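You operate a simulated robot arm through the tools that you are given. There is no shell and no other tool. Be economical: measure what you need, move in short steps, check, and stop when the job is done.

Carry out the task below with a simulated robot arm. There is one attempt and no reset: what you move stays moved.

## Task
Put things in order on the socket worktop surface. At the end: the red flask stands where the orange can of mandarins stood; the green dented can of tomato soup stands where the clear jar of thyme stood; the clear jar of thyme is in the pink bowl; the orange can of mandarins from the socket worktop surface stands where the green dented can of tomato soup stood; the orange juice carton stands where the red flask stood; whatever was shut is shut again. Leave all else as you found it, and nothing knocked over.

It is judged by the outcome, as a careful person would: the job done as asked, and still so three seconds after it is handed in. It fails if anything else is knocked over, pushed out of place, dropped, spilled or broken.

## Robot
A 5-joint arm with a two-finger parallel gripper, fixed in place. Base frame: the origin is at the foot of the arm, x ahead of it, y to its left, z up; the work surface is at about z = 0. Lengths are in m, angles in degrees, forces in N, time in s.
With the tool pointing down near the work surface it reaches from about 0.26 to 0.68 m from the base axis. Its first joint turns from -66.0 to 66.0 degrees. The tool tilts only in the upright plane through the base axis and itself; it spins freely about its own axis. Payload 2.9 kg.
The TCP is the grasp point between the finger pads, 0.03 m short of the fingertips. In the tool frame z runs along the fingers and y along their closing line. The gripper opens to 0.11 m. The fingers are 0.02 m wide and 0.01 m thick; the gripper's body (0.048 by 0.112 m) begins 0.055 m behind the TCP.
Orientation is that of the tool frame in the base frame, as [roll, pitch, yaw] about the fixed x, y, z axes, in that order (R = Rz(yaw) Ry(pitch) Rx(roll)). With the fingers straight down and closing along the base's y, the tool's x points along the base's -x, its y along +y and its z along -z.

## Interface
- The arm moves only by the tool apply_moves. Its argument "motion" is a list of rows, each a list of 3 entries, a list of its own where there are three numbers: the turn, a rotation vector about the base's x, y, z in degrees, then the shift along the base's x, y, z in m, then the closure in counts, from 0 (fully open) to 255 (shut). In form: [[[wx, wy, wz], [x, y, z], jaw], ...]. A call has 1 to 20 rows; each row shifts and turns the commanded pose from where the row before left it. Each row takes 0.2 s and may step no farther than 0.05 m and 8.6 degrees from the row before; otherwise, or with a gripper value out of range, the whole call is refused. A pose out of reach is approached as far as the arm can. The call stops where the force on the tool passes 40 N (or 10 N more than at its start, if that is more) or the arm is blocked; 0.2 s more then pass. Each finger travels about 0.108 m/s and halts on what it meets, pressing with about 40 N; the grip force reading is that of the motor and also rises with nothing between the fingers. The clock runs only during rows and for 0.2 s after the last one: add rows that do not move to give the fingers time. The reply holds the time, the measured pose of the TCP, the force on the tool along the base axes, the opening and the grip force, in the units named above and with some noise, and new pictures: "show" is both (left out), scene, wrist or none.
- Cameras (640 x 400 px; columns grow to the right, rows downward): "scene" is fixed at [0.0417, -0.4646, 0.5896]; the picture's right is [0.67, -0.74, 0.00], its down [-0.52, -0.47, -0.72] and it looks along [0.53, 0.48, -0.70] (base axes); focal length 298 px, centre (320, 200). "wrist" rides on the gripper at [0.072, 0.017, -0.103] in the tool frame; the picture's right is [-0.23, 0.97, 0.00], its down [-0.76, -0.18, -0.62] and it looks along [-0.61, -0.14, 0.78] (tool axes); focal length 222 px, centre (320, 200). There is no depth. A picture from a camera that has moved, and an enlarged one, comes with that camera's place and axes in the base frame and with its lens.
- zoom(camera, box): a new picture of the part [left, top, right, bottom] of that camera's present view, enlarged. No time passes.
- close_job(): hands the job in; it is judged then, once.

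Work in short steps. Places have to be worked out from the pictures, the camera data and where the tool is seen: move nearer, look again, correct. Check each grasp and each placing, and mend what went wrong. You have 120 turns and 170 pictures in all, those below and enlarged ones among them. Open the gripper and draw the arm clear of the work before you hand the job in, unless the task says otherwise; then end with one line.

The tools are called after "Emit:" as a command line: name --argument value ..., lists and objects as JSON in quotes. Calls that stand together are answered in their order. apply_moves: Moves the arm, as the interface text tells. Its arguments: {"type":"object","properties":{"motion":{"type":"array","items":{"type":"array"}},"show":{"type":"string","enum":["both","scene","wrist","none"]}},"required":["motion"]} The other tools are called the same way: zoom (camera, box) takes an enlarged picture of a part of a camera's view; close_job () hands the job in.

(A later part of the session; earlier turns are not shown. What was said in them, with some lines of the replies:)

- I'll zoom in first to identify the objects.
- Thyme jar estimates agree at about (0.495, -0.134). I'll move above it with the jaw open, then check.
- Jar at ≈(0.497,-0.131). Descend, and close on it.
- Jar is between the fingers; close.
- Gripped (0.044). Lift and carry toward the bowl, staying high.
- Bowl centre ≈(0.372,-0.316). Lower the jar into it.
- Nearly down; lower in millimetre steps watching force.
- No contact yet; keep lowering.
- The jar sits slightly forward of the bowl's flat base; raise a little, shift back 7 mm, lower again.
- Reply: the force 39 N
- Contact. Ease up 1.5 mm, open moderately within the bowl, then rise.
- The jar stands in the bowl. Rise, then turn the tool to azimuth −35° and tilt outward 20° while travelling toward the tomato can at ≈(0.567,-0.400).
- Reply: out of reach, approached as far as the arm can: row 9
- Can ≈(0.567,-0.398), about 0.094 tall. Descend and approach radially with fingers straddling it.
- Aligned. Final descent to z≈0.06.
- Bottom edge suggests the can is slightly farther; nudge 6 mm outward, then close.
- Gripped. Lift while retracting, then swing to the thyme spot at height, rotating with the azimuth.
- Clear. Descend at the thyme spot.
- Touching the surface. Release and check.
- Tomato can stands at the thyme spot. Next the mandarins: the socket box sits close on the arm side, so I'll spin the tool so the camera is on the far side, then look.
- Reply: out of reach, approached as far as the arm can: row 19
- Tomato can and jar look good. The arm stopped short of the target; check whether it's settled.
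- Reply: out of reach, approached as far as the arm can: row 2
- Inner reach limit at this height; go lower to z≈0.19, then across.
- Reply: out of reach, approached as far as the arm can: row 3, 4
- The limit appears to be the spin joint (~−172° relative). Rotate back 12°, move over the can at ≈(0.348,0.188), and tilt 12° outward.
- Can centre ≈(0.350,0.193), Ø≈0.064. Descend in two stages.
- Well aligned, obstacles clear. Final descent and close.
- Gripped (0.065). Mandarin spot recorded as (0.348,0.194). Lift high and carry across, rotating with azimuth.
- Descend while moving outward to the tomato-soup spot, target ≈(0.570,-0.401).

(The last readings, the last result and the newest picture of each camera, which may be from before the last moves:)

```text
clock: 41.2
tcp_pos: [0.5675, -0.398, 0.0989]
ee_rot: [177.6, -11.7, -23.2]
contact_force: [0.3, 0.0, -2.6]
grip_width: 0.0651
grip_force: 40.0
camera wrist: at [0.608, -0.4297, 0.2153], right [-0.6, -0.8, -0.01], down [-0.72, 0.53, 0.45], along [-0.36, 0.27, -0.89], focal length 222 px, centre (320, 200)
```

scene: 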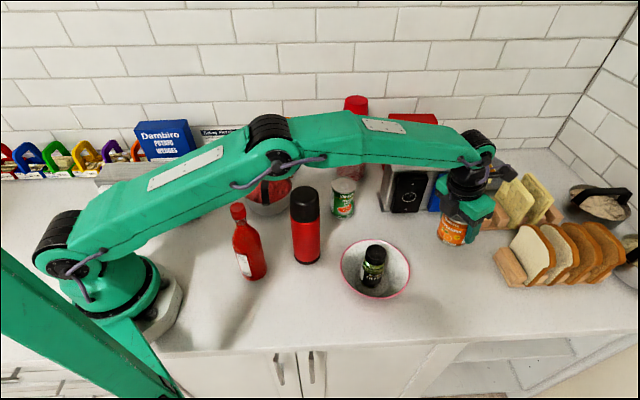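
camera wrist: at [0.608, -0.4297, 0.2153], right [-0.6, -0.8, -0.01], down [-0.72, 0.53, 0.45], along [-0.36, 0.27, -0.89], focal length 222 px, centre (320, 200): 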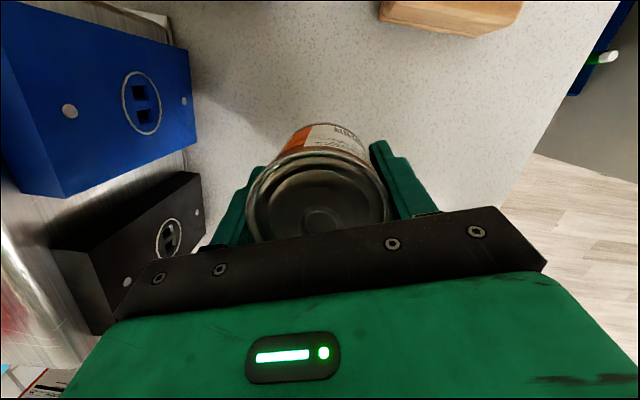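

Emit:
apply_moves --motion '[[[0, 0, 0], [0.001, -0.002, -0.03], 125], [[0, 0, 0], [0, 0, -0.016], 125], [[0, 0, 0], [0, 0, -0.003], 125], [[0, 0, 0], [0, 0, 0], 125]]'

Emit:
zoom --camera "scene" --box '[370, 150, 570, 275]'

```text
clock: 42.2
tcp_pos: [0.569, -0.4008, 0.0503]
ee_rot: [177.5, -11.7, -23.4]
contact_force: [-0.3, 0.3, -2.6]
grip_width: 0.0654
grip_force: 40.0
camera wrist: at [0.6093, -0.4311, 0.1663], right [-0.6, -0.8, -0.01], down [-0.72, 0.53, 0.45], along [-0.36, 0.27, -0.89], focal length 222 px, centre (320, 200)
```

scene: 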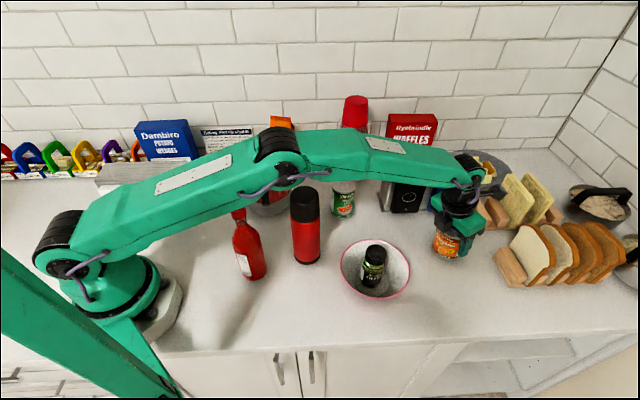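
wrist: 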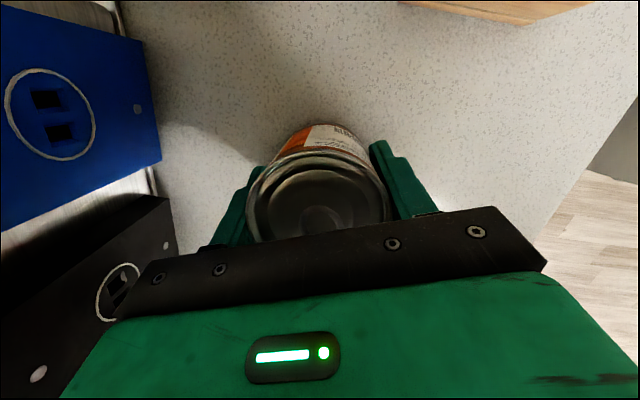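

```text
3.20 times, centred on (470, 212) of scene
camera zoom: at [0.0418, -0.4646, 0.5896], right [0.67, -0.74, 0.0], down [-0.52, -0.47, -0.72], along [0.53, 0.48, -0.7], focal length 954 px, centre (-160, 160)
```

zoom: 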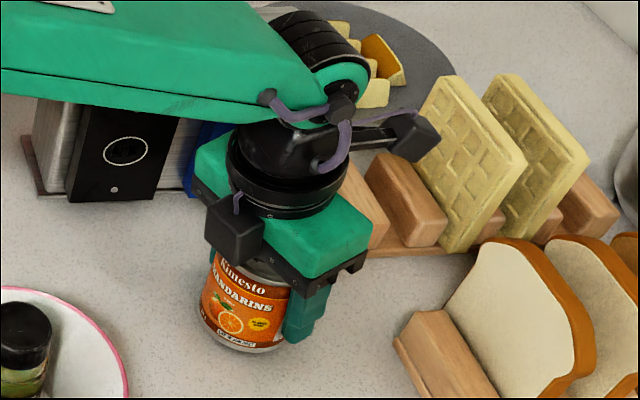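

Compared with the original pictures, it's ~6 mm left in the image; shift (0.004,-0.0045) and lower to contact.

Emit:
apply_moves --motion '[[[0, 0, 0], [0.004, -0.0045, 0], 125], [[0, 0, 0], [0, 0, -0.0025], 125], [[0, 0, 0], [0, 0, 0], 125]]' --show "none"

Emit:
apply_moves --motion '[[[0, 0, 0], [0, 0, -0.0015], 125], [[0, 0, 0], [0, 0, 0], 125]]' --show "none"

```text
clock: 43.0
tcp_pos: [0.572, -0.405, 0.0484]
ee_rot: [177.5, -11.8, -23.3]
contact_force: [-0.3, -0.2, -2.1]
grip_width: 0.0652
grip_force: 40.1
```

```text
clock: 43.6
tcp_pos: [0.5724, -0.4046, 0.0476]
ee_rot: [177.6, -11.8, -23.3]
contact_force: [-0.8, 3.3, 3.2]
grip_width: 0.065
grip_force: 40.2
```

Contact. Release and withdraw.

Emit:
apply_moves --motion '[[[0, 0, 0], [0, 0, 0], 90], [[0, 0, 0], [0, 0, 0], 30], [[0, 0, 0], [0, 0, 0], 0], [[0, 0, 0], [0, 0, 0], 0], [[0, 0, 0], [-0.007, 0.005, 0.04], 0], [[0, 0, 0], [-0.007, 0.005, 0.04], 0], [[0, 0, 0], [-0.02, 0.014, 0.04], 0], [[0, 0, 0], [-0.02, 0.014, 0.04], 0], [[0, 0, 0], [-0.02, 0.014, 0.04], 0], [[0, 0, 0], [-0.02, 0.014, 0.04], 0]]'

Emit:
zoom --camera "scene" --box '[370, 150, 570, 275]'

```text
clock: 45.8
tcp_pos: [0.479, -0.3395, 0.2847]
ee_rot: [177.6, -11.7, -23.3]
contact_force: [0.0, 0.1, 0.3]
grip_width: 0.1101
grip_force: 0.0
camera wrist: at [0.5201, -0.3696, 0.4006], right [-0.6, -0.8, -0.01], down [-0.72, 0.53, 0.45], along [-0.36, 0.27, -0.89], focal length 222 px, centre (320, 200)
```

scene: 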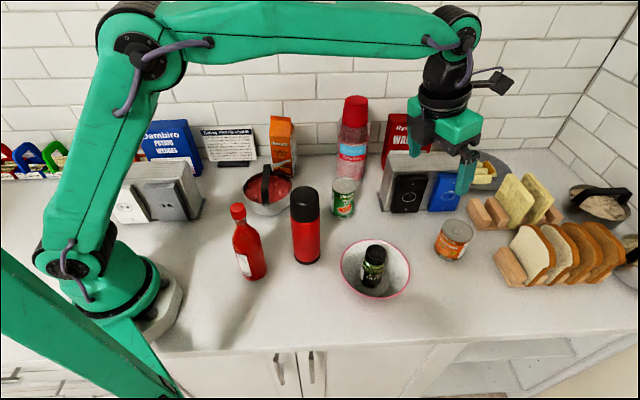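
wrist: 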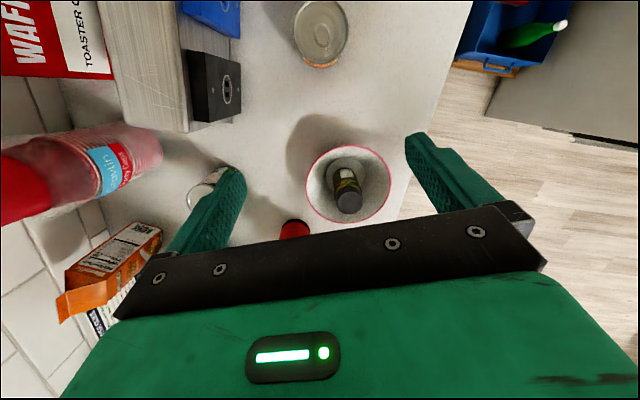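

```text
3.20 times, centred on (470, 212) of scene
camera zoom: at [0.0417, -0.4646, 0.5896], right [0.67, -0.74, 0.0], down [-0.52, -0.47, -0.72], along [0.53, 0.48, -0.7], focal length 954 px, centre (-160, 160)
```

zoom: 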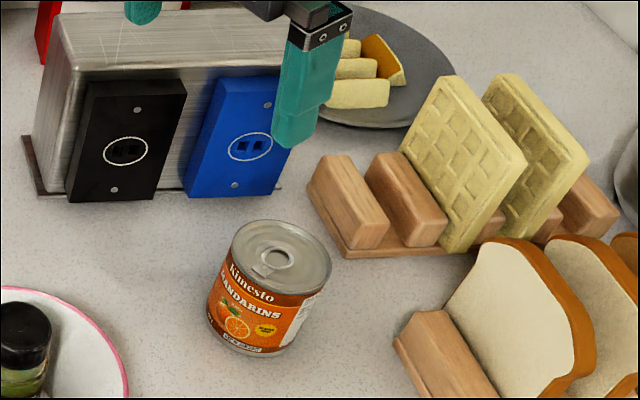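

Mandarins in place. Now the flask: untilt and go above it at z≈0.285 to look.

Emit:
apply_moves --motion '[[[3.4, 4.82, 0], [0, 0, 0.01], 0], [[3.4, 4.82, 0], [0, 0, 0], 0], [[0, 0, 8], [-0.0312, 0.0345, 0], 0], [[0, 0, 8], [-0.0312, 0.0345, 0], 0], [[0, 0, 0], [-0.0312, 0.0345, 0], 0], [[0, 0, 0], [-0.0312, 0.0345, 0], 0], [[0, 0, 0], [-0.0312, 0.0345, 0], 0], [[0, 0, 0], [0, 0, 0], 0]]'

```text
clock: 47.6
tcp_pos: [0.3197, -0.1646, 0.2979]
ee_rot: [179.9, -0.3, -7.7]
contact_force: [-0.2, 0.2, -0.2]
grip_width: 0.1101
grip_force: 0.1
camera wrist: at [0.389, -0.1909, 0.4016], right [-0.35, -0.94, 0.0], down [-0.73, 0.28, 0.62], along [-0.58, 0.22, -0.78], focal length 222 px, centre (320, 200)
```

scene: 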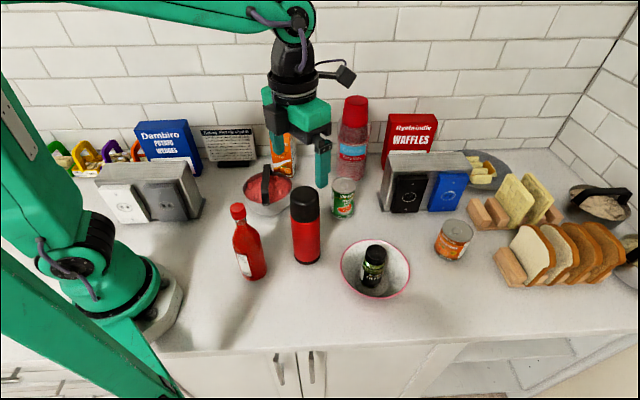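
wrist: 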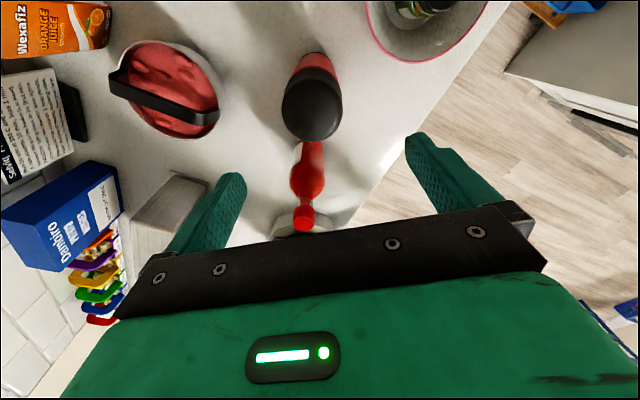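

Flask appears near (0.336,-0.162). Shift and lower to z≈0.235 for a closer look.

Emit:
apply_moves --motion '[[[0, 0, 0], [0.015, 0.002, 0], 0], [[0, 0, 0], [0, 0, -0.03], 0], [[0, 0, 0], [0, 0, -0.03], 0], [[0, 0, 0], [0, 0, 0], 0]]'

Emit:
zoom --camera "scene" --box '[220, 130, 380, 270]'

```text
clock: 48.6
tcp_pos: [0.3365, -0.1661, 0.234]
ee_rot: [-180.0, -0.2, -7.5]
contact_force: [0.5, -0.1, 0.2]
grip_width: 0.1098
grip_force: 0.2
camera wrist: at [0.406, -0.1921, 0.3383], right [-0.35, -0.94, 0.0], down [-0.73, 0.28, 0.62], along [-0.58, 0.22, -0.78], focal length 222 px, centre (320, 200)
```

scene: 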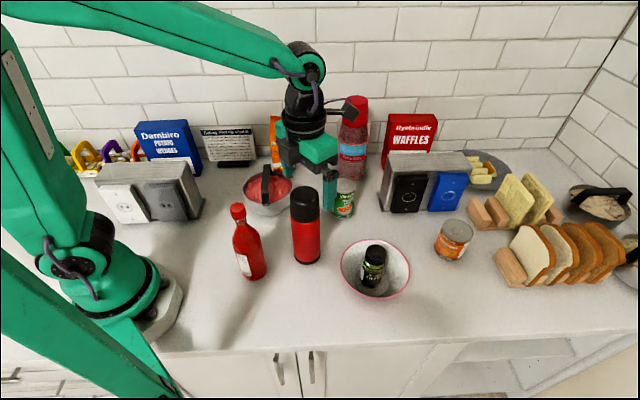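
wrist: 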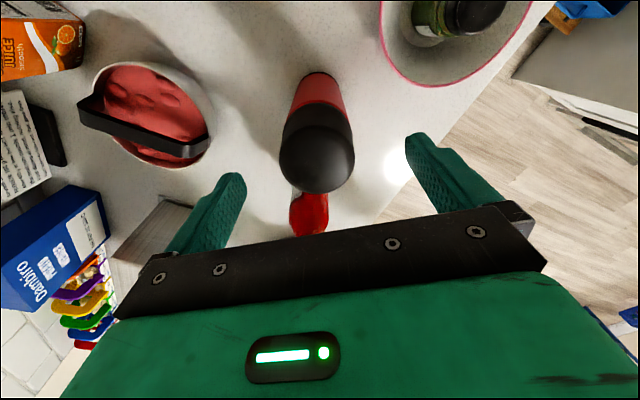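

```text
2.86 times, centred on (300, 200) of scene
camera zoom: at [0.0417, -0.4646, 0.5896], right [0.67, -0.74, 0.0], down [-0.52, -0.47, -0.72], along [0.53, 0.48, -0.7], focal length 852 px, centre (377, 200)
```

zoom: 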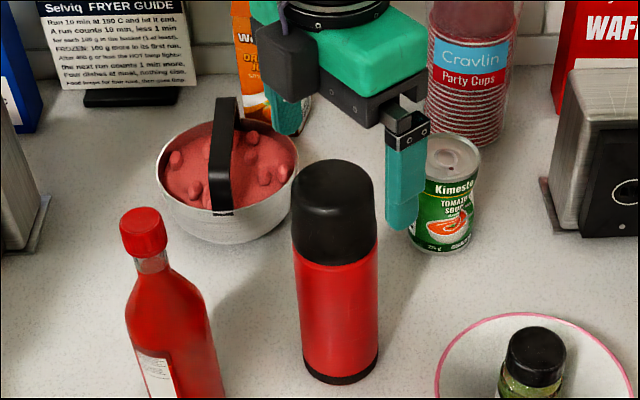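

Fingers straddle the cap nicely. Descend to z≈0.165 and close.

Emit:
apply_moves --motion '[[[0, 0, 0], [-0.002, 0.002, -0.03], 0], [[0, 0, 0], [0, 0, -0.025], 0], [[0, 0, 0], [0, 0, -0.014], 0], [[0, 0, 0], [0, 0, 0], 0]]'

Emit:
zoom --camera "scene" --box '[220, 130, 380, 270]'

```text
clock: 49.6
tcp_pos: [0.3344, -0.1623, 0.1663]
ee_rot: [179.9, -0.2, -7.6]
contact_force: [0.0, -0.4, -0.6]
grip_width: 0.1101
grip_force: 0.0
camera wrist: at [0.4033, -0.1873, 0.2696], right [-0.35, -0.94, 0.0], down [-0.73, 0.28, 0.62], along [-0.58, 0.22, -0.78], focal length 222 px, centre (320, 200)
```

scene: 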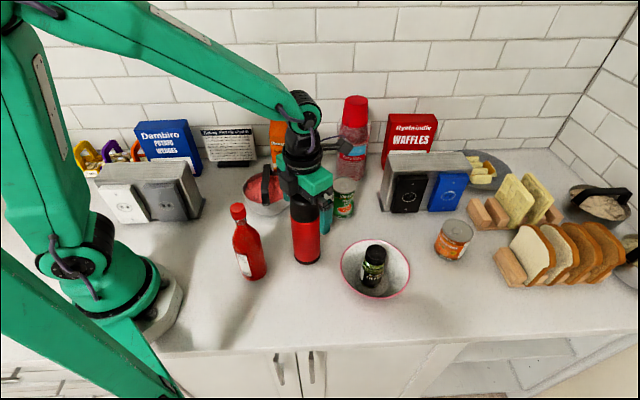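
wrist: 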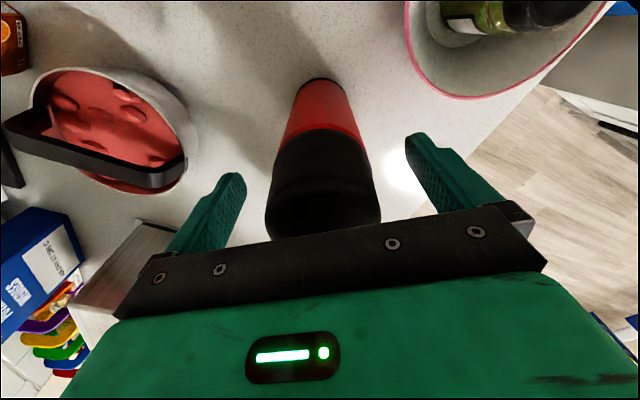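

```text
2.86 times, centred on (300, 200) of scene
camera zoom: at [0.0417, -0.4646, 0.5896], right [0.67, -0.74, 0.0], down [-0.52, -0.47, -0.72], along [0.53, 0.48, -0.7], focal length 852 px, centre (377, 200)
```

zoom: 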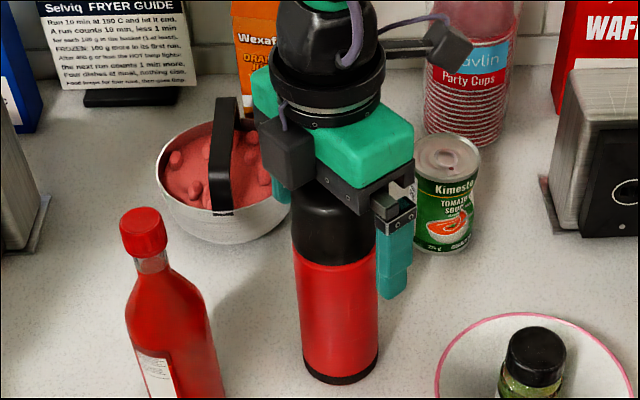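

Base edge suggests centre slightly inward; nudge −4 mm in x and close.

Emit:
apply_moves --motion '[[[0, 0, 0], [-0.004, -0.001, 0], 0], [[0, 0, 0], [0, 0, 0], 130], [[0, 0, 0], [0, 0, 0], 130], [[0, 0, 0], [0, 0, 0], 130], [[0, 0, 0], [0, 0, 0], 130]]'

```text
clock: 50.8
tcp_pos: [0.3309, -0.1626, 0.166]
ee_rot: [179.8, -0.2, -7.6]
contact_force: [0.4, 1.3, 3.6]
grip_width: 0.0603
grip_force: 40.4
camera wrist: at [0.3997, -0.1889, 0.2701], right [-0.35, -0.94, 0.0], down [-0.73, 0.28, 0.62], along [-0.58, 0.22, -0.78], focal length 222 px, centre (320, 200)
```

scene: 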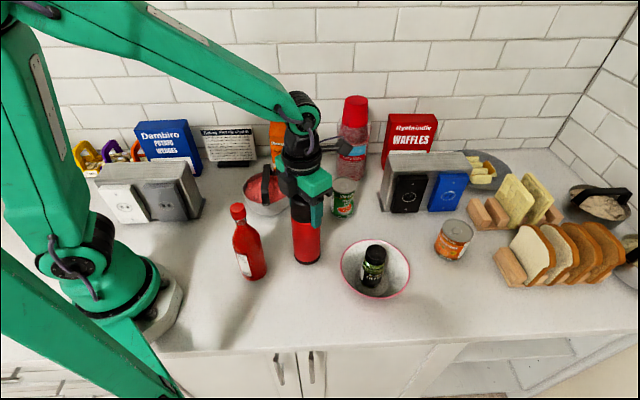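
wrist: 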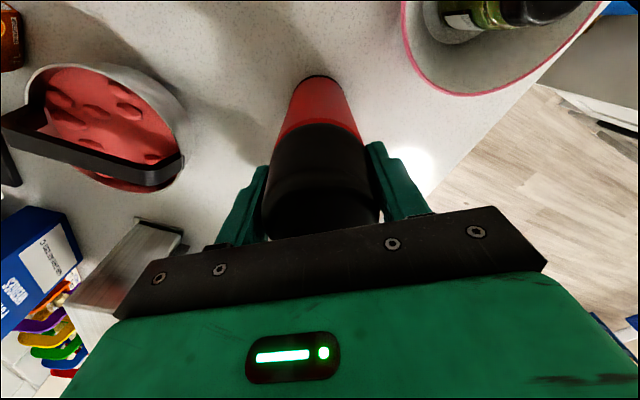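

Gripped the cap (0.060). Lift a little to confirm the whole flask comes along.

Emit:
apply_moves --motion '[[[0, 0, 0], [0, 0, 0.02], 130], [[0, 0, 0], [0, 0, 0.03], 130], [[0, 0, 0], [0, 0, 0], 130]]' --show "scene"

```text
clock: 51.6
tcp_pos: [0.3295, -0.16, 0.217]
ee_rot: [180.0, -0.2, -7.6]
contact_force: [0.4, -0.2, -3.3]
grip_width: 0.0603
grip_force: 40.1
```

scene: 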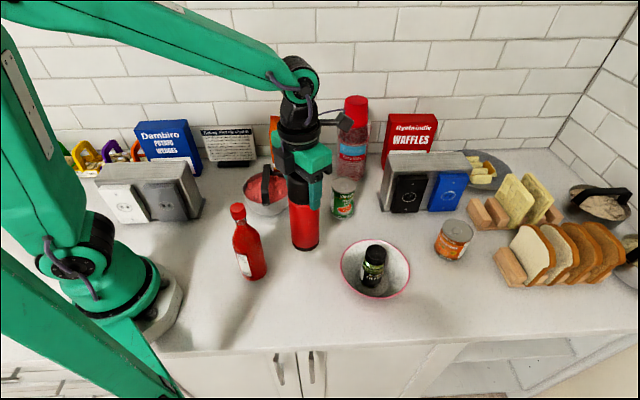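

Flask is held whole. Raise to z≈0.325 and carry over the pot to the mandarin spot.

Emit:
apply_moves --motion '[[[0, 0, 0], [0, 0, 0.036], 130], [[0, 0, 0], [0, 0, 0.036], 130], [[0, 0, 0], [0, 0, 0.036], 130], [[0, 0, 6.1], [0.002, 0.0394, 0], 130], [[0, 0, 6.1], [0.002, 0.0394, 0], 130], [[0, 0, 6.1], [0.002, 0.0394, 0], 130], [[0, 0, 6.1], [0.002, 0.0394, 0], 130], [[0, 0, 6.1], [0.002, 0.0394, 0], 130], [[0, 0, 6.1], [0.002, 0.0394, 0], 130], [[0, 0, 6.1], [0.002, 0.0394, 0], 130], [[0, 0, 6.1], [0.002, 0.0394, 0], 130], [[0, 0, 6.1], [0.002, 0.0394, 0], 130], [[0, 0, 0], [0, 0, 0], 130]]'

```text
clock: 54.4
tcp_pos: [0.3494, 0.1913, 0.3243]
ee_rot: [179.8, -0.2, 47.3]
contact_force: [-0.1, -0.3, -3.2]
grip_width: 0.0602
grip_force: 39.9
camera wrist: at [0.4101, 0.233, 0.4281], right [0.56, -0.83, 0.0], down [-0.65, -0.44, 0.62], along [-0.51, -0.35, -0.78], focal length 222 px, centre (320, 200)
```

scene: 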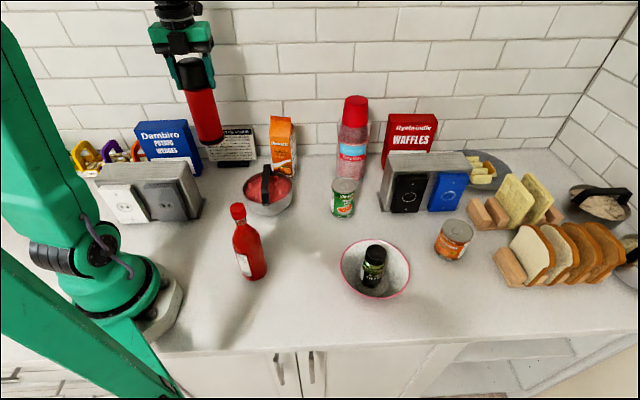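
wrist: 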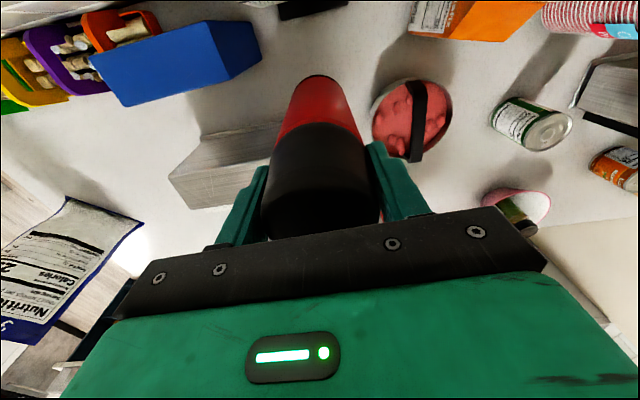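

Arrived above. Lower to just above the surface.

Emit:
apply_moves --motion '[[[0, 0, 0], [-0.001, 0.002, -0.045], 130], [[0, 0, 0], [0, 0, -0.045], 130], [[0, 0, 0], [0, 0, -0.045], 130], [[0, 0, 0], [0, 0, -0.015], 130], [[0, 0, 0], [0, 0, 0], 130]]'

Emit:
zoom --camera "scene" --box '[180, 90, 380, 215]'

```text
clock: 55.6
tcp_pos: [0.3461, 0.1942, 0.1734]
ee_rot: [179.9, -0.2, 47.3]
contact_force: [0.2, 0.2, -3.9]
grip_width: 0.0605
grip_force: 40.0
camera wrist: at [0.4069, 0.2358, 0.2768], right [0.56, -0.83, 0.0], down [-0.65, -0.44, 0.62], along [-0.51, -0.35, -0.78], focal length 222 px, centre (320, 200)
```

scene: 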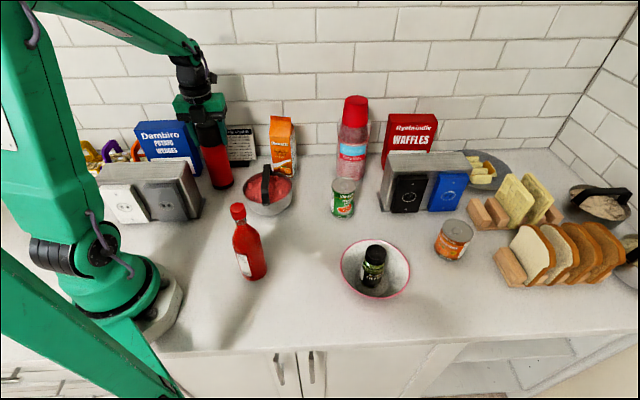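
wrist: 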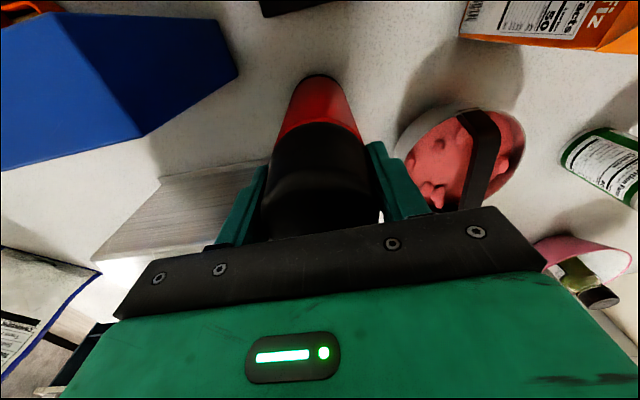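

```text
3.20 times, centred on (280, 152) of scene
camera zoom: at [0.0418, -0.4646, 0.5897], right [0.67, -0.74, 0.0], down [-0.52, -0.47, -0.72], along [0.53, 0.48, -0.7], focal length 954 px, centre (448, 352)
```

zoom: 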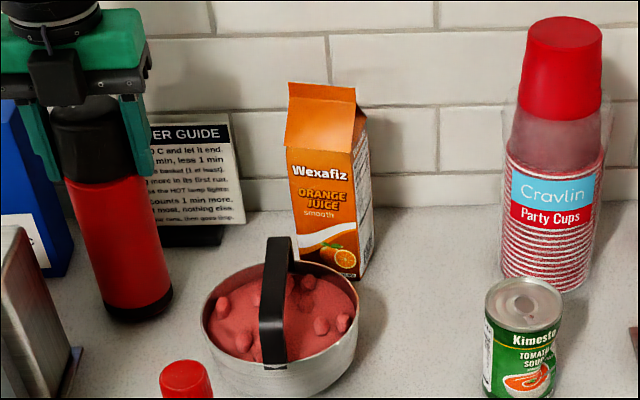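

Bottom lines up with the mandarin can's original position. Lower to contact.

Emit:
apply_moves --motion '[[[0, 0, 0], [0, 0, -0.005], 130], [[0, 0, 0], [0, 0, -0.002], 130], [[0, 0, 0], [0, 0, 0], 130]]' --show "none"

Emit:
apply_moves --motion '[[[0, 0, 0], [0, 0, -0.0015], 130], [[0, 0, 0], [0, 0, 0], 130]]' --show "none"

```text
clock: 56.4
tcp_pos: [0.3468, 0.1944, 0.167]
ee_rot: [179.9, -0.2, 47.4]
contact_force: [0.5, -0.1, -3.9]
grip_width: 0.0604
grip_force: 39.8
```

```text
clock: 57.0
tcp_pos: [0.3466, 0.1943, 0.168]
ee_rot: [179.9, -0.1, 47.2]
contact_force: [-5.8, -2.6, 14.7]
grip_width: 0.0601
grip_force: 39.5
```

Contact. Release and rise clear.

Emit:
apply_moves --motion '[[[0, 0, 0], [0, 0, 0], 90], [[0, 0, 0], [0, 0, 0], 30], [[0, 0, 0], [0, 0, 0], 0], [[0, 0, 0], [0, 0, 0], 0], [[0, 0, 0], [0, 0, 0.04], 0], [[0, 0, 0], [0, 0, 0.04], 0], [[0, 0, 0], [0, 0, 0.04], 0], [[0, 0, 0], [0, 0, 0.02], 0]]'

```text
clock: 58.8
tcp_pos: [0.3492, 0.1908, 0.3078]
ee_rot: [179.9, -0.2, 47.3]
contact_force: [0.9, -0.3, -0.2]
grip_width: 0.1099
grip_force: 0.0
camera wrist: at [0.41, 0.234, 0.4112], right [0.56, -0.83, 0.0], down [-0.65, -0.44, 0.62], along [-0.51, -0.35, -0.78], focal length 222 px, centre (320, 200)
```

scene: 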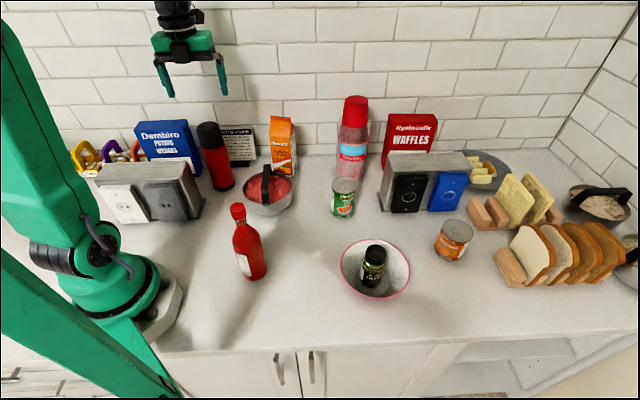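
wrist: 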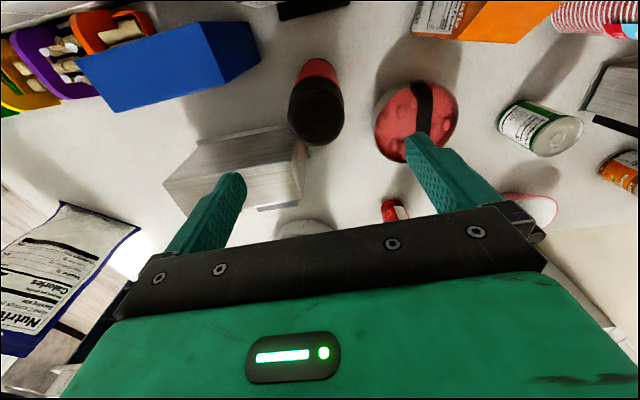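

Flask placed. Now spin the tool so the camera faces the carton from the front (away from the wall) while moving above the carton.

Emit:
apply_moves --motion '[[[0, 0, 8.4], [0.0075, -0.0043, 0], 0], [[0, 0, 8.4], [0.0075, -0.0043, 0], 0], [[0, 0, 8.4], [0.0075, -0.0043, 0], 0], [[0, 0, 8.4], [0.0075, -0.0043, 0], 0], [[0, 0, 8.4], [0.0075, -0.0043, 0], 0], [[0, 0, 8.4], [0.0075, -0.0043, 0], 0], [[0, 0, 8.4], [0.0075, -0.0043, 0], 0], [[0, 0, 8.4], [0.0075, -0.0043, 0], 0], [[0, 0, 8.4], [0.0075, -0.0043, 0], 0], [[0, 0, 8.4], [0.0075, -0.0043, 0], 0], [[0, 0, 8.4], [0.0075, -0.0043, 0], 0], [[0, 0, 8.4], [0.0075, -0.0043, 0], 0], [[0, 0, 8.4], [0.0075, -0.0043, 0], 0], [[0, 0, 8.4], [0.0075, -0.0043, 0], 0], [[0, 0, 8.4], [0.0075, -0.0043, 0], 0], [[0, 0, 8.4], [0.0075, -0.0043, 0], 0], [[0, 0, 8.4], [0.0075, -0.0043, 0], 0], [[0, 0, 8.4], [0.0075, -0.0043, 0], 0], [[0, 0, 8.4], [0.0075, -0.0043, 0], 0], [[0, 0, 6], [0.0, 0, 0], 0]]'

```text
clock: 63.0
tcp_pos: [0.4903, 0.1106, 0.3071]
ee_rot: [-180.0, -0.2, -146.9]
contact_force: [0.0, 0.2, -0.3]
grip_width: 0.11
grip_force: 0.1
camera wrist: at [0.4213, 0.0863, 0.4099], right [-0.34, 0.94, 0.0], down [0.74, 0.27, 0.62], along [0.58, 0.21, -0.78], focal length 222 px, centre (320, 200)
```

scene: 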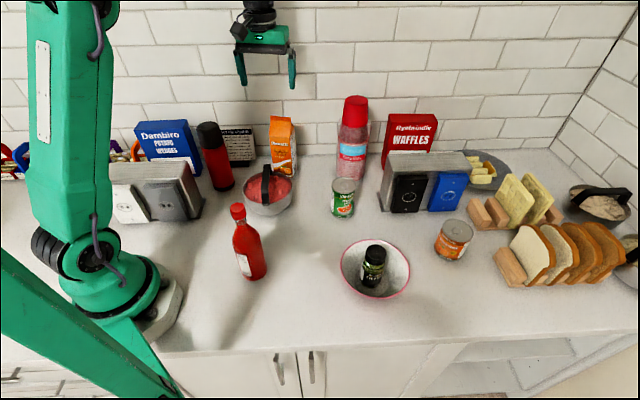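
wrist: 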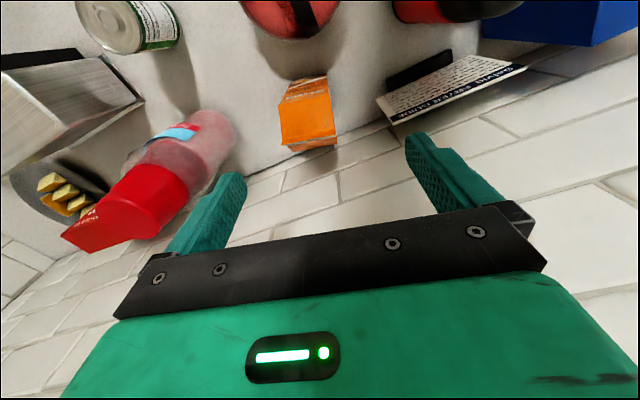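

Emit:
zoom --camera "wrist" --box '[240, 50, 400, 170]'

```text
3.33 times, centred on (320, 110) of wrist
camera zoom: at [0.4213, 0.0863, 0.4099], right [-0.34, 0.94, 0.0], down [0.74, 0.27, 0.62], along [0.58, 0.21, -0.78], focal length 740 px, centre (320, 500)
```

zoom: 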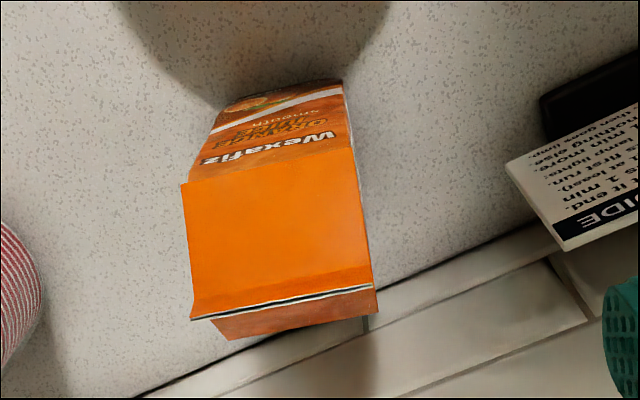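

Carton ≈0.06×0.06, centre ≈(0.515,0.1075), sides aligned at 120°. Align the yaw (−3°), lower to z≈0.235 and check.

Emit:
apply_moves --motion '[[[0, 0, -3], [0.0247, -0.0031, 0], 0], [[0, 0, 0], [0, 0, -0.04], 0], [[0, 0, 0], [0, 0, -0.032], 0], [[0, 0, 0], [0, 0, 0], 0]]'

Emit:
zoom --camera "scene" --box '[200, 60, 380, 200]'

```text
clock: 64.0
tcp_pos: [0.517, 0.1061, 0.2344]
ee_rot: [179.8, -0.2, -150.1]
contact_force: [-0.5, 0.5, -0.4]
grip_width: 0.1101
grip_force: 0.0
camera wrist: at [0.4468, 0.0857, 0.3378], right [-0.29, 0.96, 0.0], down [0.75, 0.23, 0.62], along [0.59, 0.18, -0.78], focal length 222 px, centre (320, 200)
```

scene: 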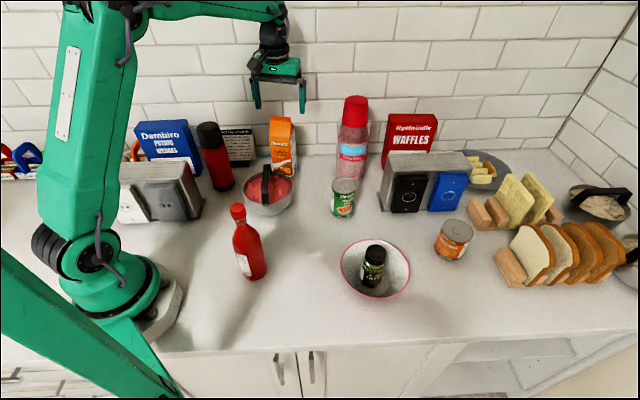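
wrist: 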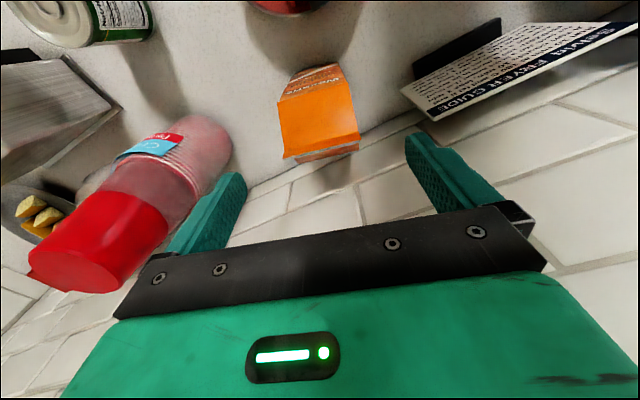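

```text
2.86 times, centred on (290, 130) of scene
camera zoom: at [0.0417, -0.4646, 0.5896], right [0.67, -0.74, 0.0], down [-0.52, -0.47, -0.72], along [0.53, 0.48, -0.7], focal length 852 px, centre (406, 400)
```

zoom: 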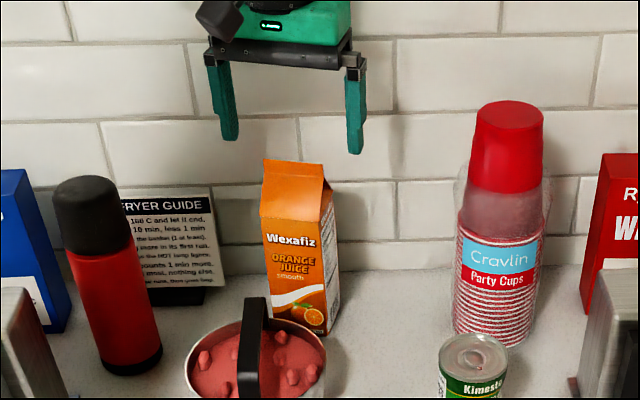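

Centred on the ridge; card and wall clear. Descend to z≈0.14.

Emit:
apply_moves --motion '[[[0, 0, 0], [-0.001, 0.001, -0.04], 0], [[0, 0, 0], [0, 0, -0.035], 0], [[0, 0, 0], [0, 0, -0.017], 0], [[0, 0, 0], [0, 0, 0], 0]]'

Emit:
zoom --camera "scene" --box '[200, 60, 380, 200]'

```text
clock: 65.0
tcp_pos: [0.5142, 0.1067, 0.14]
ee_rot: [179.9, -0.2, -150.0]
contact_force: [0.3, 0.3, -0.6]
grip_width: 0.1102
grip_force: 0.1
camera wrist: at [0.4437, 0.0862, 0.2432], right [-0.29, 0.96, 0.0], down [0.75, 0.23, 0.62], along [0.59, 0.18, -0.78], focal length 222 px, centre (320, 200)
```

scene: 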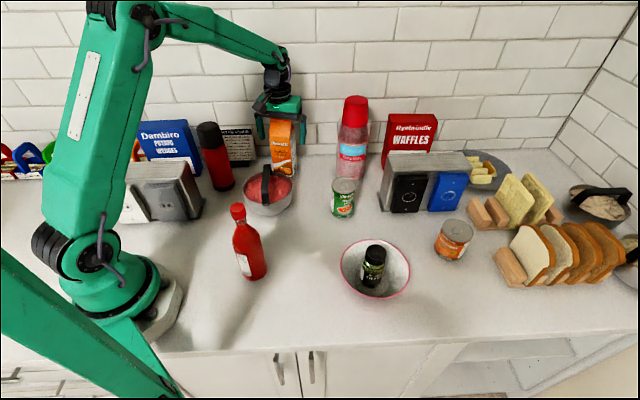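
wrist: 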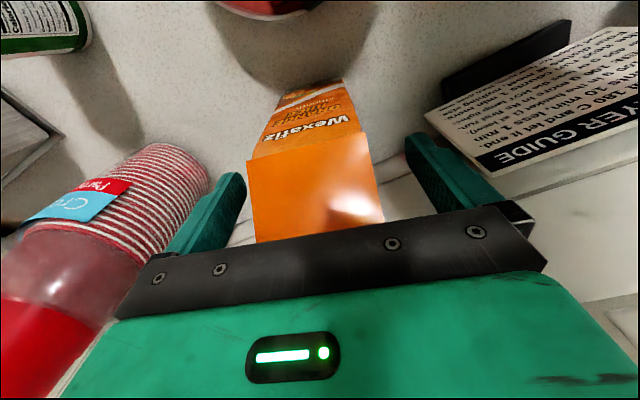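

```text
2.86 times, centred on (290, 130) of scene
camera zoom: at [0.0417, -0.4646, 0.5896], right [0.67, -0.74, 0.0], down [-0.52, -0.47, -0.72], along [0.53, 0.48, -0.7], focal length 852 px, centre (406, 400)
```

zoom: 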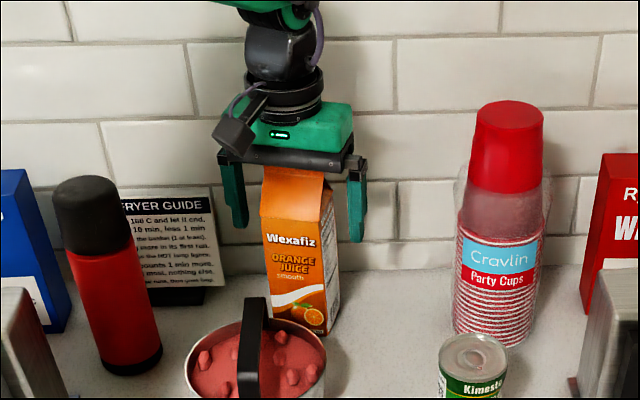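

Emit:
apply_moves --motion '[[[0, 0, 0], [0, 0, 0], 130], [[0, 0, 0], [0, 0, 0], 130], [[0, 0, 0], [0, 0, 0], 130], [[0, 0, 0], [0, 0, 0], 130], [[0, 0, 0], [0, 0, 0.02], 130], [[0, 0, 0], [0, 0, 0.02], 130], [[0, 0, 0], [0, 0, 0], 130]]'

```text
clock: 66.6
tcp_pos: [0.5138, 0.109, 0.183]
ee_rot: [179.9, -0.2, -150.1]
contact_force: [0.0, 0.3, 0.2]
grip_width: 0.0611
grip_force: 39.8
camera wrist: at [0.4426, 0.088, 0.2868], right [-0.29, 0.96, 0.0], down [0.75, 0.23, 0.62], along [0.59, 0.18, -0.78], focal length 222 px, centre (320, 200)
```

scene: 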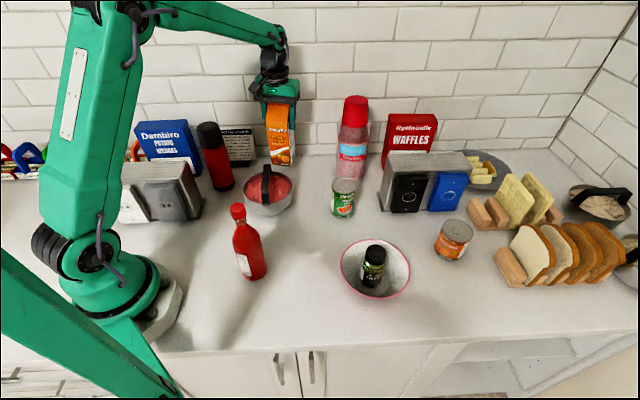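
wrist: 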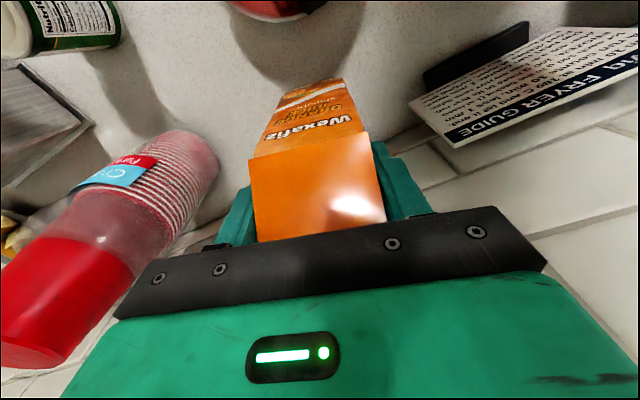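

Held. Raise to z≈0.30 and carry to the flask's old spot (0.330,-0.163).

Emit:
apply_moves --motion '[[[0, 0, 0], [0, 0, 0.04], 130], [[0, 0, 0], [0, 0, 0.04], 130], [[0, 0, 0], [0, 0, 0.04], 130], [[0, 0, 0], [-0.023, -0.0339, 0], 130], [[0, 0, 0], [-0.023, -0.0339, 0], 130], [[0, 0, 0], [-0.023, -0.0339, 0], 130], [[0, 0, 0], [-0.023, -0.0339, 0], 130], [[0, 0, 0], [-0.023, -0.0339, 0], 130], [[0, 0, 0], [-0.023, -0.0339, 0], 130], [[0, 0, 0], [-0.023, -0.0339, 0], 130], [[0, 0, 0], [-0.023, -0.0339, 0], 130], [[0, 0, 0], [0, 0, 0], 130]]'

```text
clock: 69.2
tcp_pos: [0.3331, -0.163, 0.3042]
ee_rot: [179.9, -0.1, -150.1]
contact_force: [-0.8, -0.2, 0.2]
grip_width: 0.0611
grip_force: 40.0
camera wrist: at [0.2623, -0.1846, 0.4069], right [-0.29, 0.96, 0.0], down [0.75, 0.23, 0.62], along [0.59, 0.18, -0.78], focal length 222 px, centre (320, 200)
```

scene: 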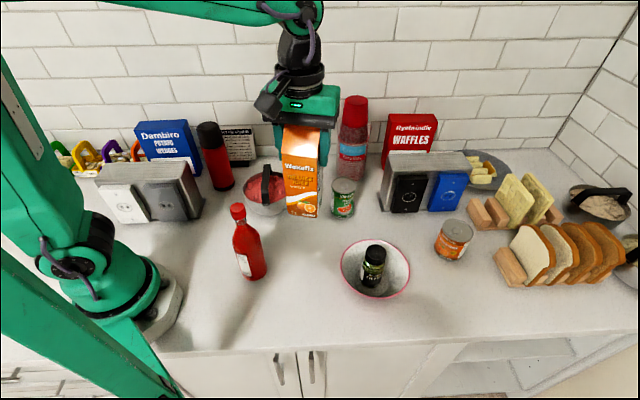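
wrist: 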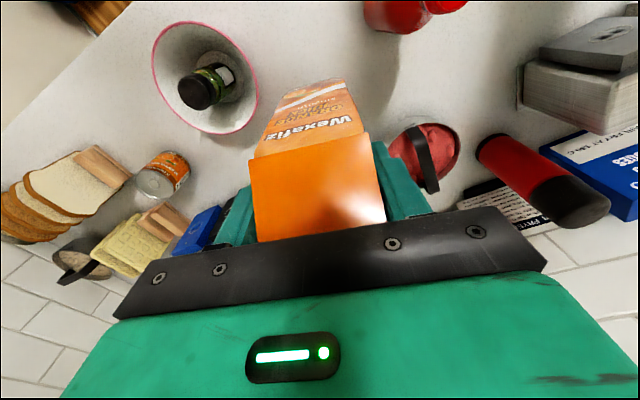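

Lower with a small x correction to just above the surface.

Emit:
apply_moves --motion '[[[0, 0, 0], [-0.002, 0, -0.045], 130], [[0, 0, 0], [0, 0, -0.045], 130], [[0, 0, 0], [0, 0, -0.045], 130], [[0, 0, 0], [0, 0, -0.021], 130], [[0, 0, 0], [0, 0, 0], 130]]'

Emit:
zoom --camera "scene" --box '[220, 170, 480, 310]'

```text
clock: 70.4
tcp_pos: [0.3313, -0.1621, 0.1449]
ee_rot: [179.8, -0.2, -149.9]
contact_force: [-0.1, -0.6, -0.5]
grip_width: 0.0609
grip_force: 39.7
camera wrist: at [0.2607, -0.1833, 0.2478], right [-0.29, 0.96, 0.0], down [0.75, 0.22, 0.62], along [0.59, 0.18, -0.78], focal length 222 px, centre (320, 200)
```

scene: 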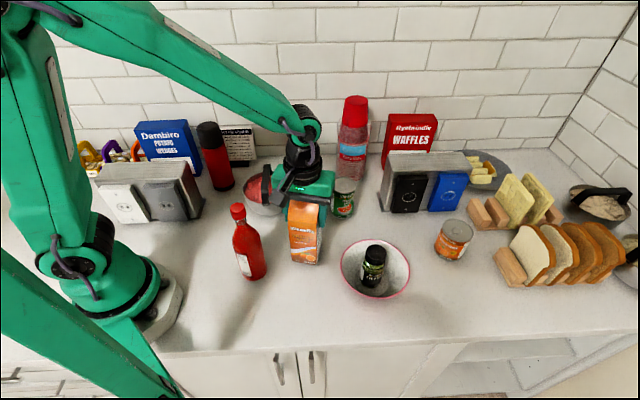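
wrist: 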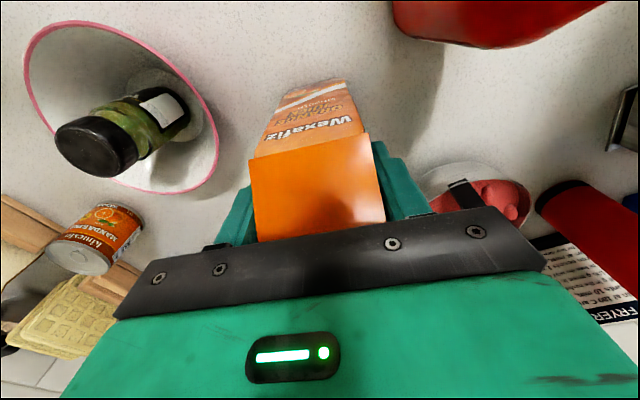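

```text
2.46 times, centred on (350, 240) of scene
camera zoom: at [0.0417, -0.4646, 0.5896], right [0.67, -0.74, 0.0], down [-0.52, -0.47, -0.72], along [0.53, 0.48, -0.7], focal length 734 px, centre (246, 102)
```

zoom: 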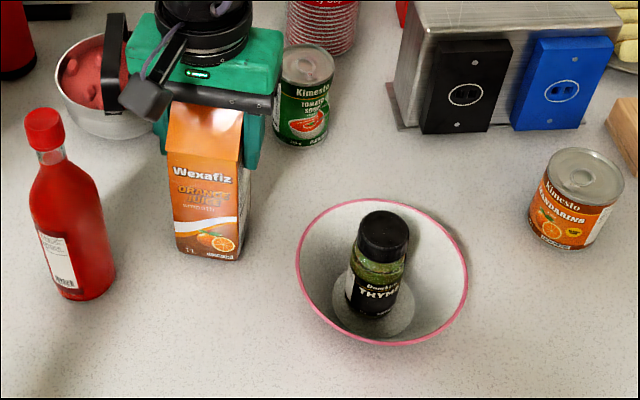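

Position matches the flask's old base. Lower to contact.

Emit:
apply_moves --motion '[[[0, 0, 0], [0, 0, -0.003], 130], [[0, 0, 0], [0, 0, -0.001], 130], [[0, 0, 0], [0, 0, 0], 130]]' --show "none"

Emit:
apply_moves --motion '[[[0, 0, 0], [0, 0, -0.0015], 130], [[0, 0, 0], [0, 0, 0], 130]]' --show "none"

```text
clock: 71.2
tcp_pos: [0.3296, -0.1625, 0.1426]
ee_rot: [179.8, -0.1, -150.2]
contact_force: [0.5, 0.1, -0.7]
grip_width: 0.0609
grip_force: 40.0
```

```text
clock: 71.8
tcp_pos: [0.33, -0.1624, 0.1402]
ee_rot: [179.8, -0.1, -150.1]
contact_force: [-0.2, 0.2, 0.1]
grip_width: 0.0613
grip_force: 40.2
```

Emit:
apply_moves --motion '[[[0, 0, 0], [0, 0, -0.0015], 130], [[0, 0, 0], [0, 0, 0], 130]]' --show "none"

```text
clock: 72.4
tcp_pos: [0.3294, -0.1625, 0.1404]
ee_rot: [179.8, -0.1, -150.1]
contact_force: [0.3, 0.7, 4.0]
grip_width: 0.0612
grip_force: 39.5
```

Contact. Release and rise straight up, then withdraw.

Emit:
apply_moves --motion '[[[0, 0, 0], [0, 0, 0], 90], [[0, 0, 0], [0, 0, 0], 30], [[0, 0, 0], [0, 0, 0], 0], [[0, 0, 0], [0, 0, 0], 0], [[0, 0, 0], [0, 0, 0.04], 0], [[0, 0, 0], [0, 0, 0.04], 0], [[0, 0, 0], [0, 0, 0.04], 0], [[0, 0, 0], [0, 0, 0.04], 0], [[0, 0, 0], [0.04, 0.015, 0.02], 0], [[0, 0, 0], [0.04, 0.02, 0], 0], [[0, 0, 0], [0.03, 0.02, 0], 0], [[0, 0, 0], [0, 0, 0], 0]]'

Emit:
zoom --camera "scene" --box '[180, 100, 500, 310]'

```text
clock: 75.0
tcp_pos: [0.4409, -0.105, 0.3228]
ee_rot: [179.9, -0.1, -150.1]
contact_force: [0.1, 0.2, 0.9]
grip_width: 0.11
grip_force: 0.1
camera wrist: at [0.3689, -0.1273, 0.4257], right [-0.29, 0.96, 0.0], down [0.75, 0.23, 0.62], along [0.59, 0.18, -0.78], focal length 222 px, centre (320, 200)
```

scene: 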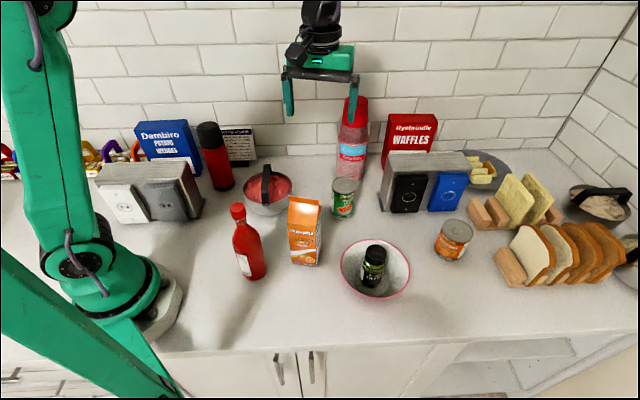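
wrist: 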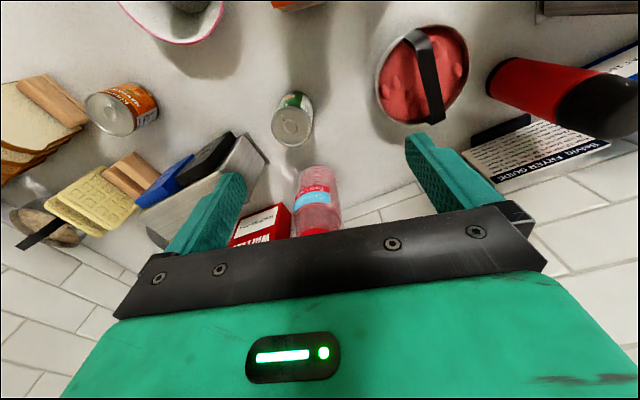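

```text
1.90 times, centred on (340, 205) of scene
camera zoom: at [0.0418, -0.4646, 0.5896], right [0.67, -0.74, 0.0], down [-0.52, -0.47, -0.72], along [0.53, 0.48, -0.7], focal length 568 px, centre (282, 190)
```

zoom: 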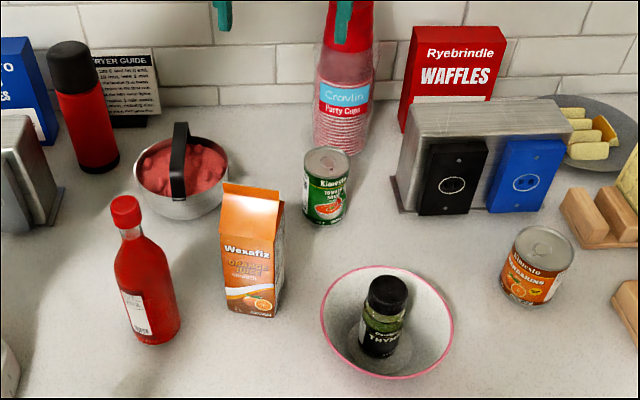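

Everything is standing in its target place, the gripper is open and the arm is clear. I'm handing the job in.

Emit:
close_job

```text
The job is handed in.
```

The job is handed in: the flask, tomato soup can, mandarins and juice carton stand in their new places, upright and within about a centimetre by the pictures. The thyme jar stands in the pink bowl, nothing was knocked over, and nothing needed opening or shutting.
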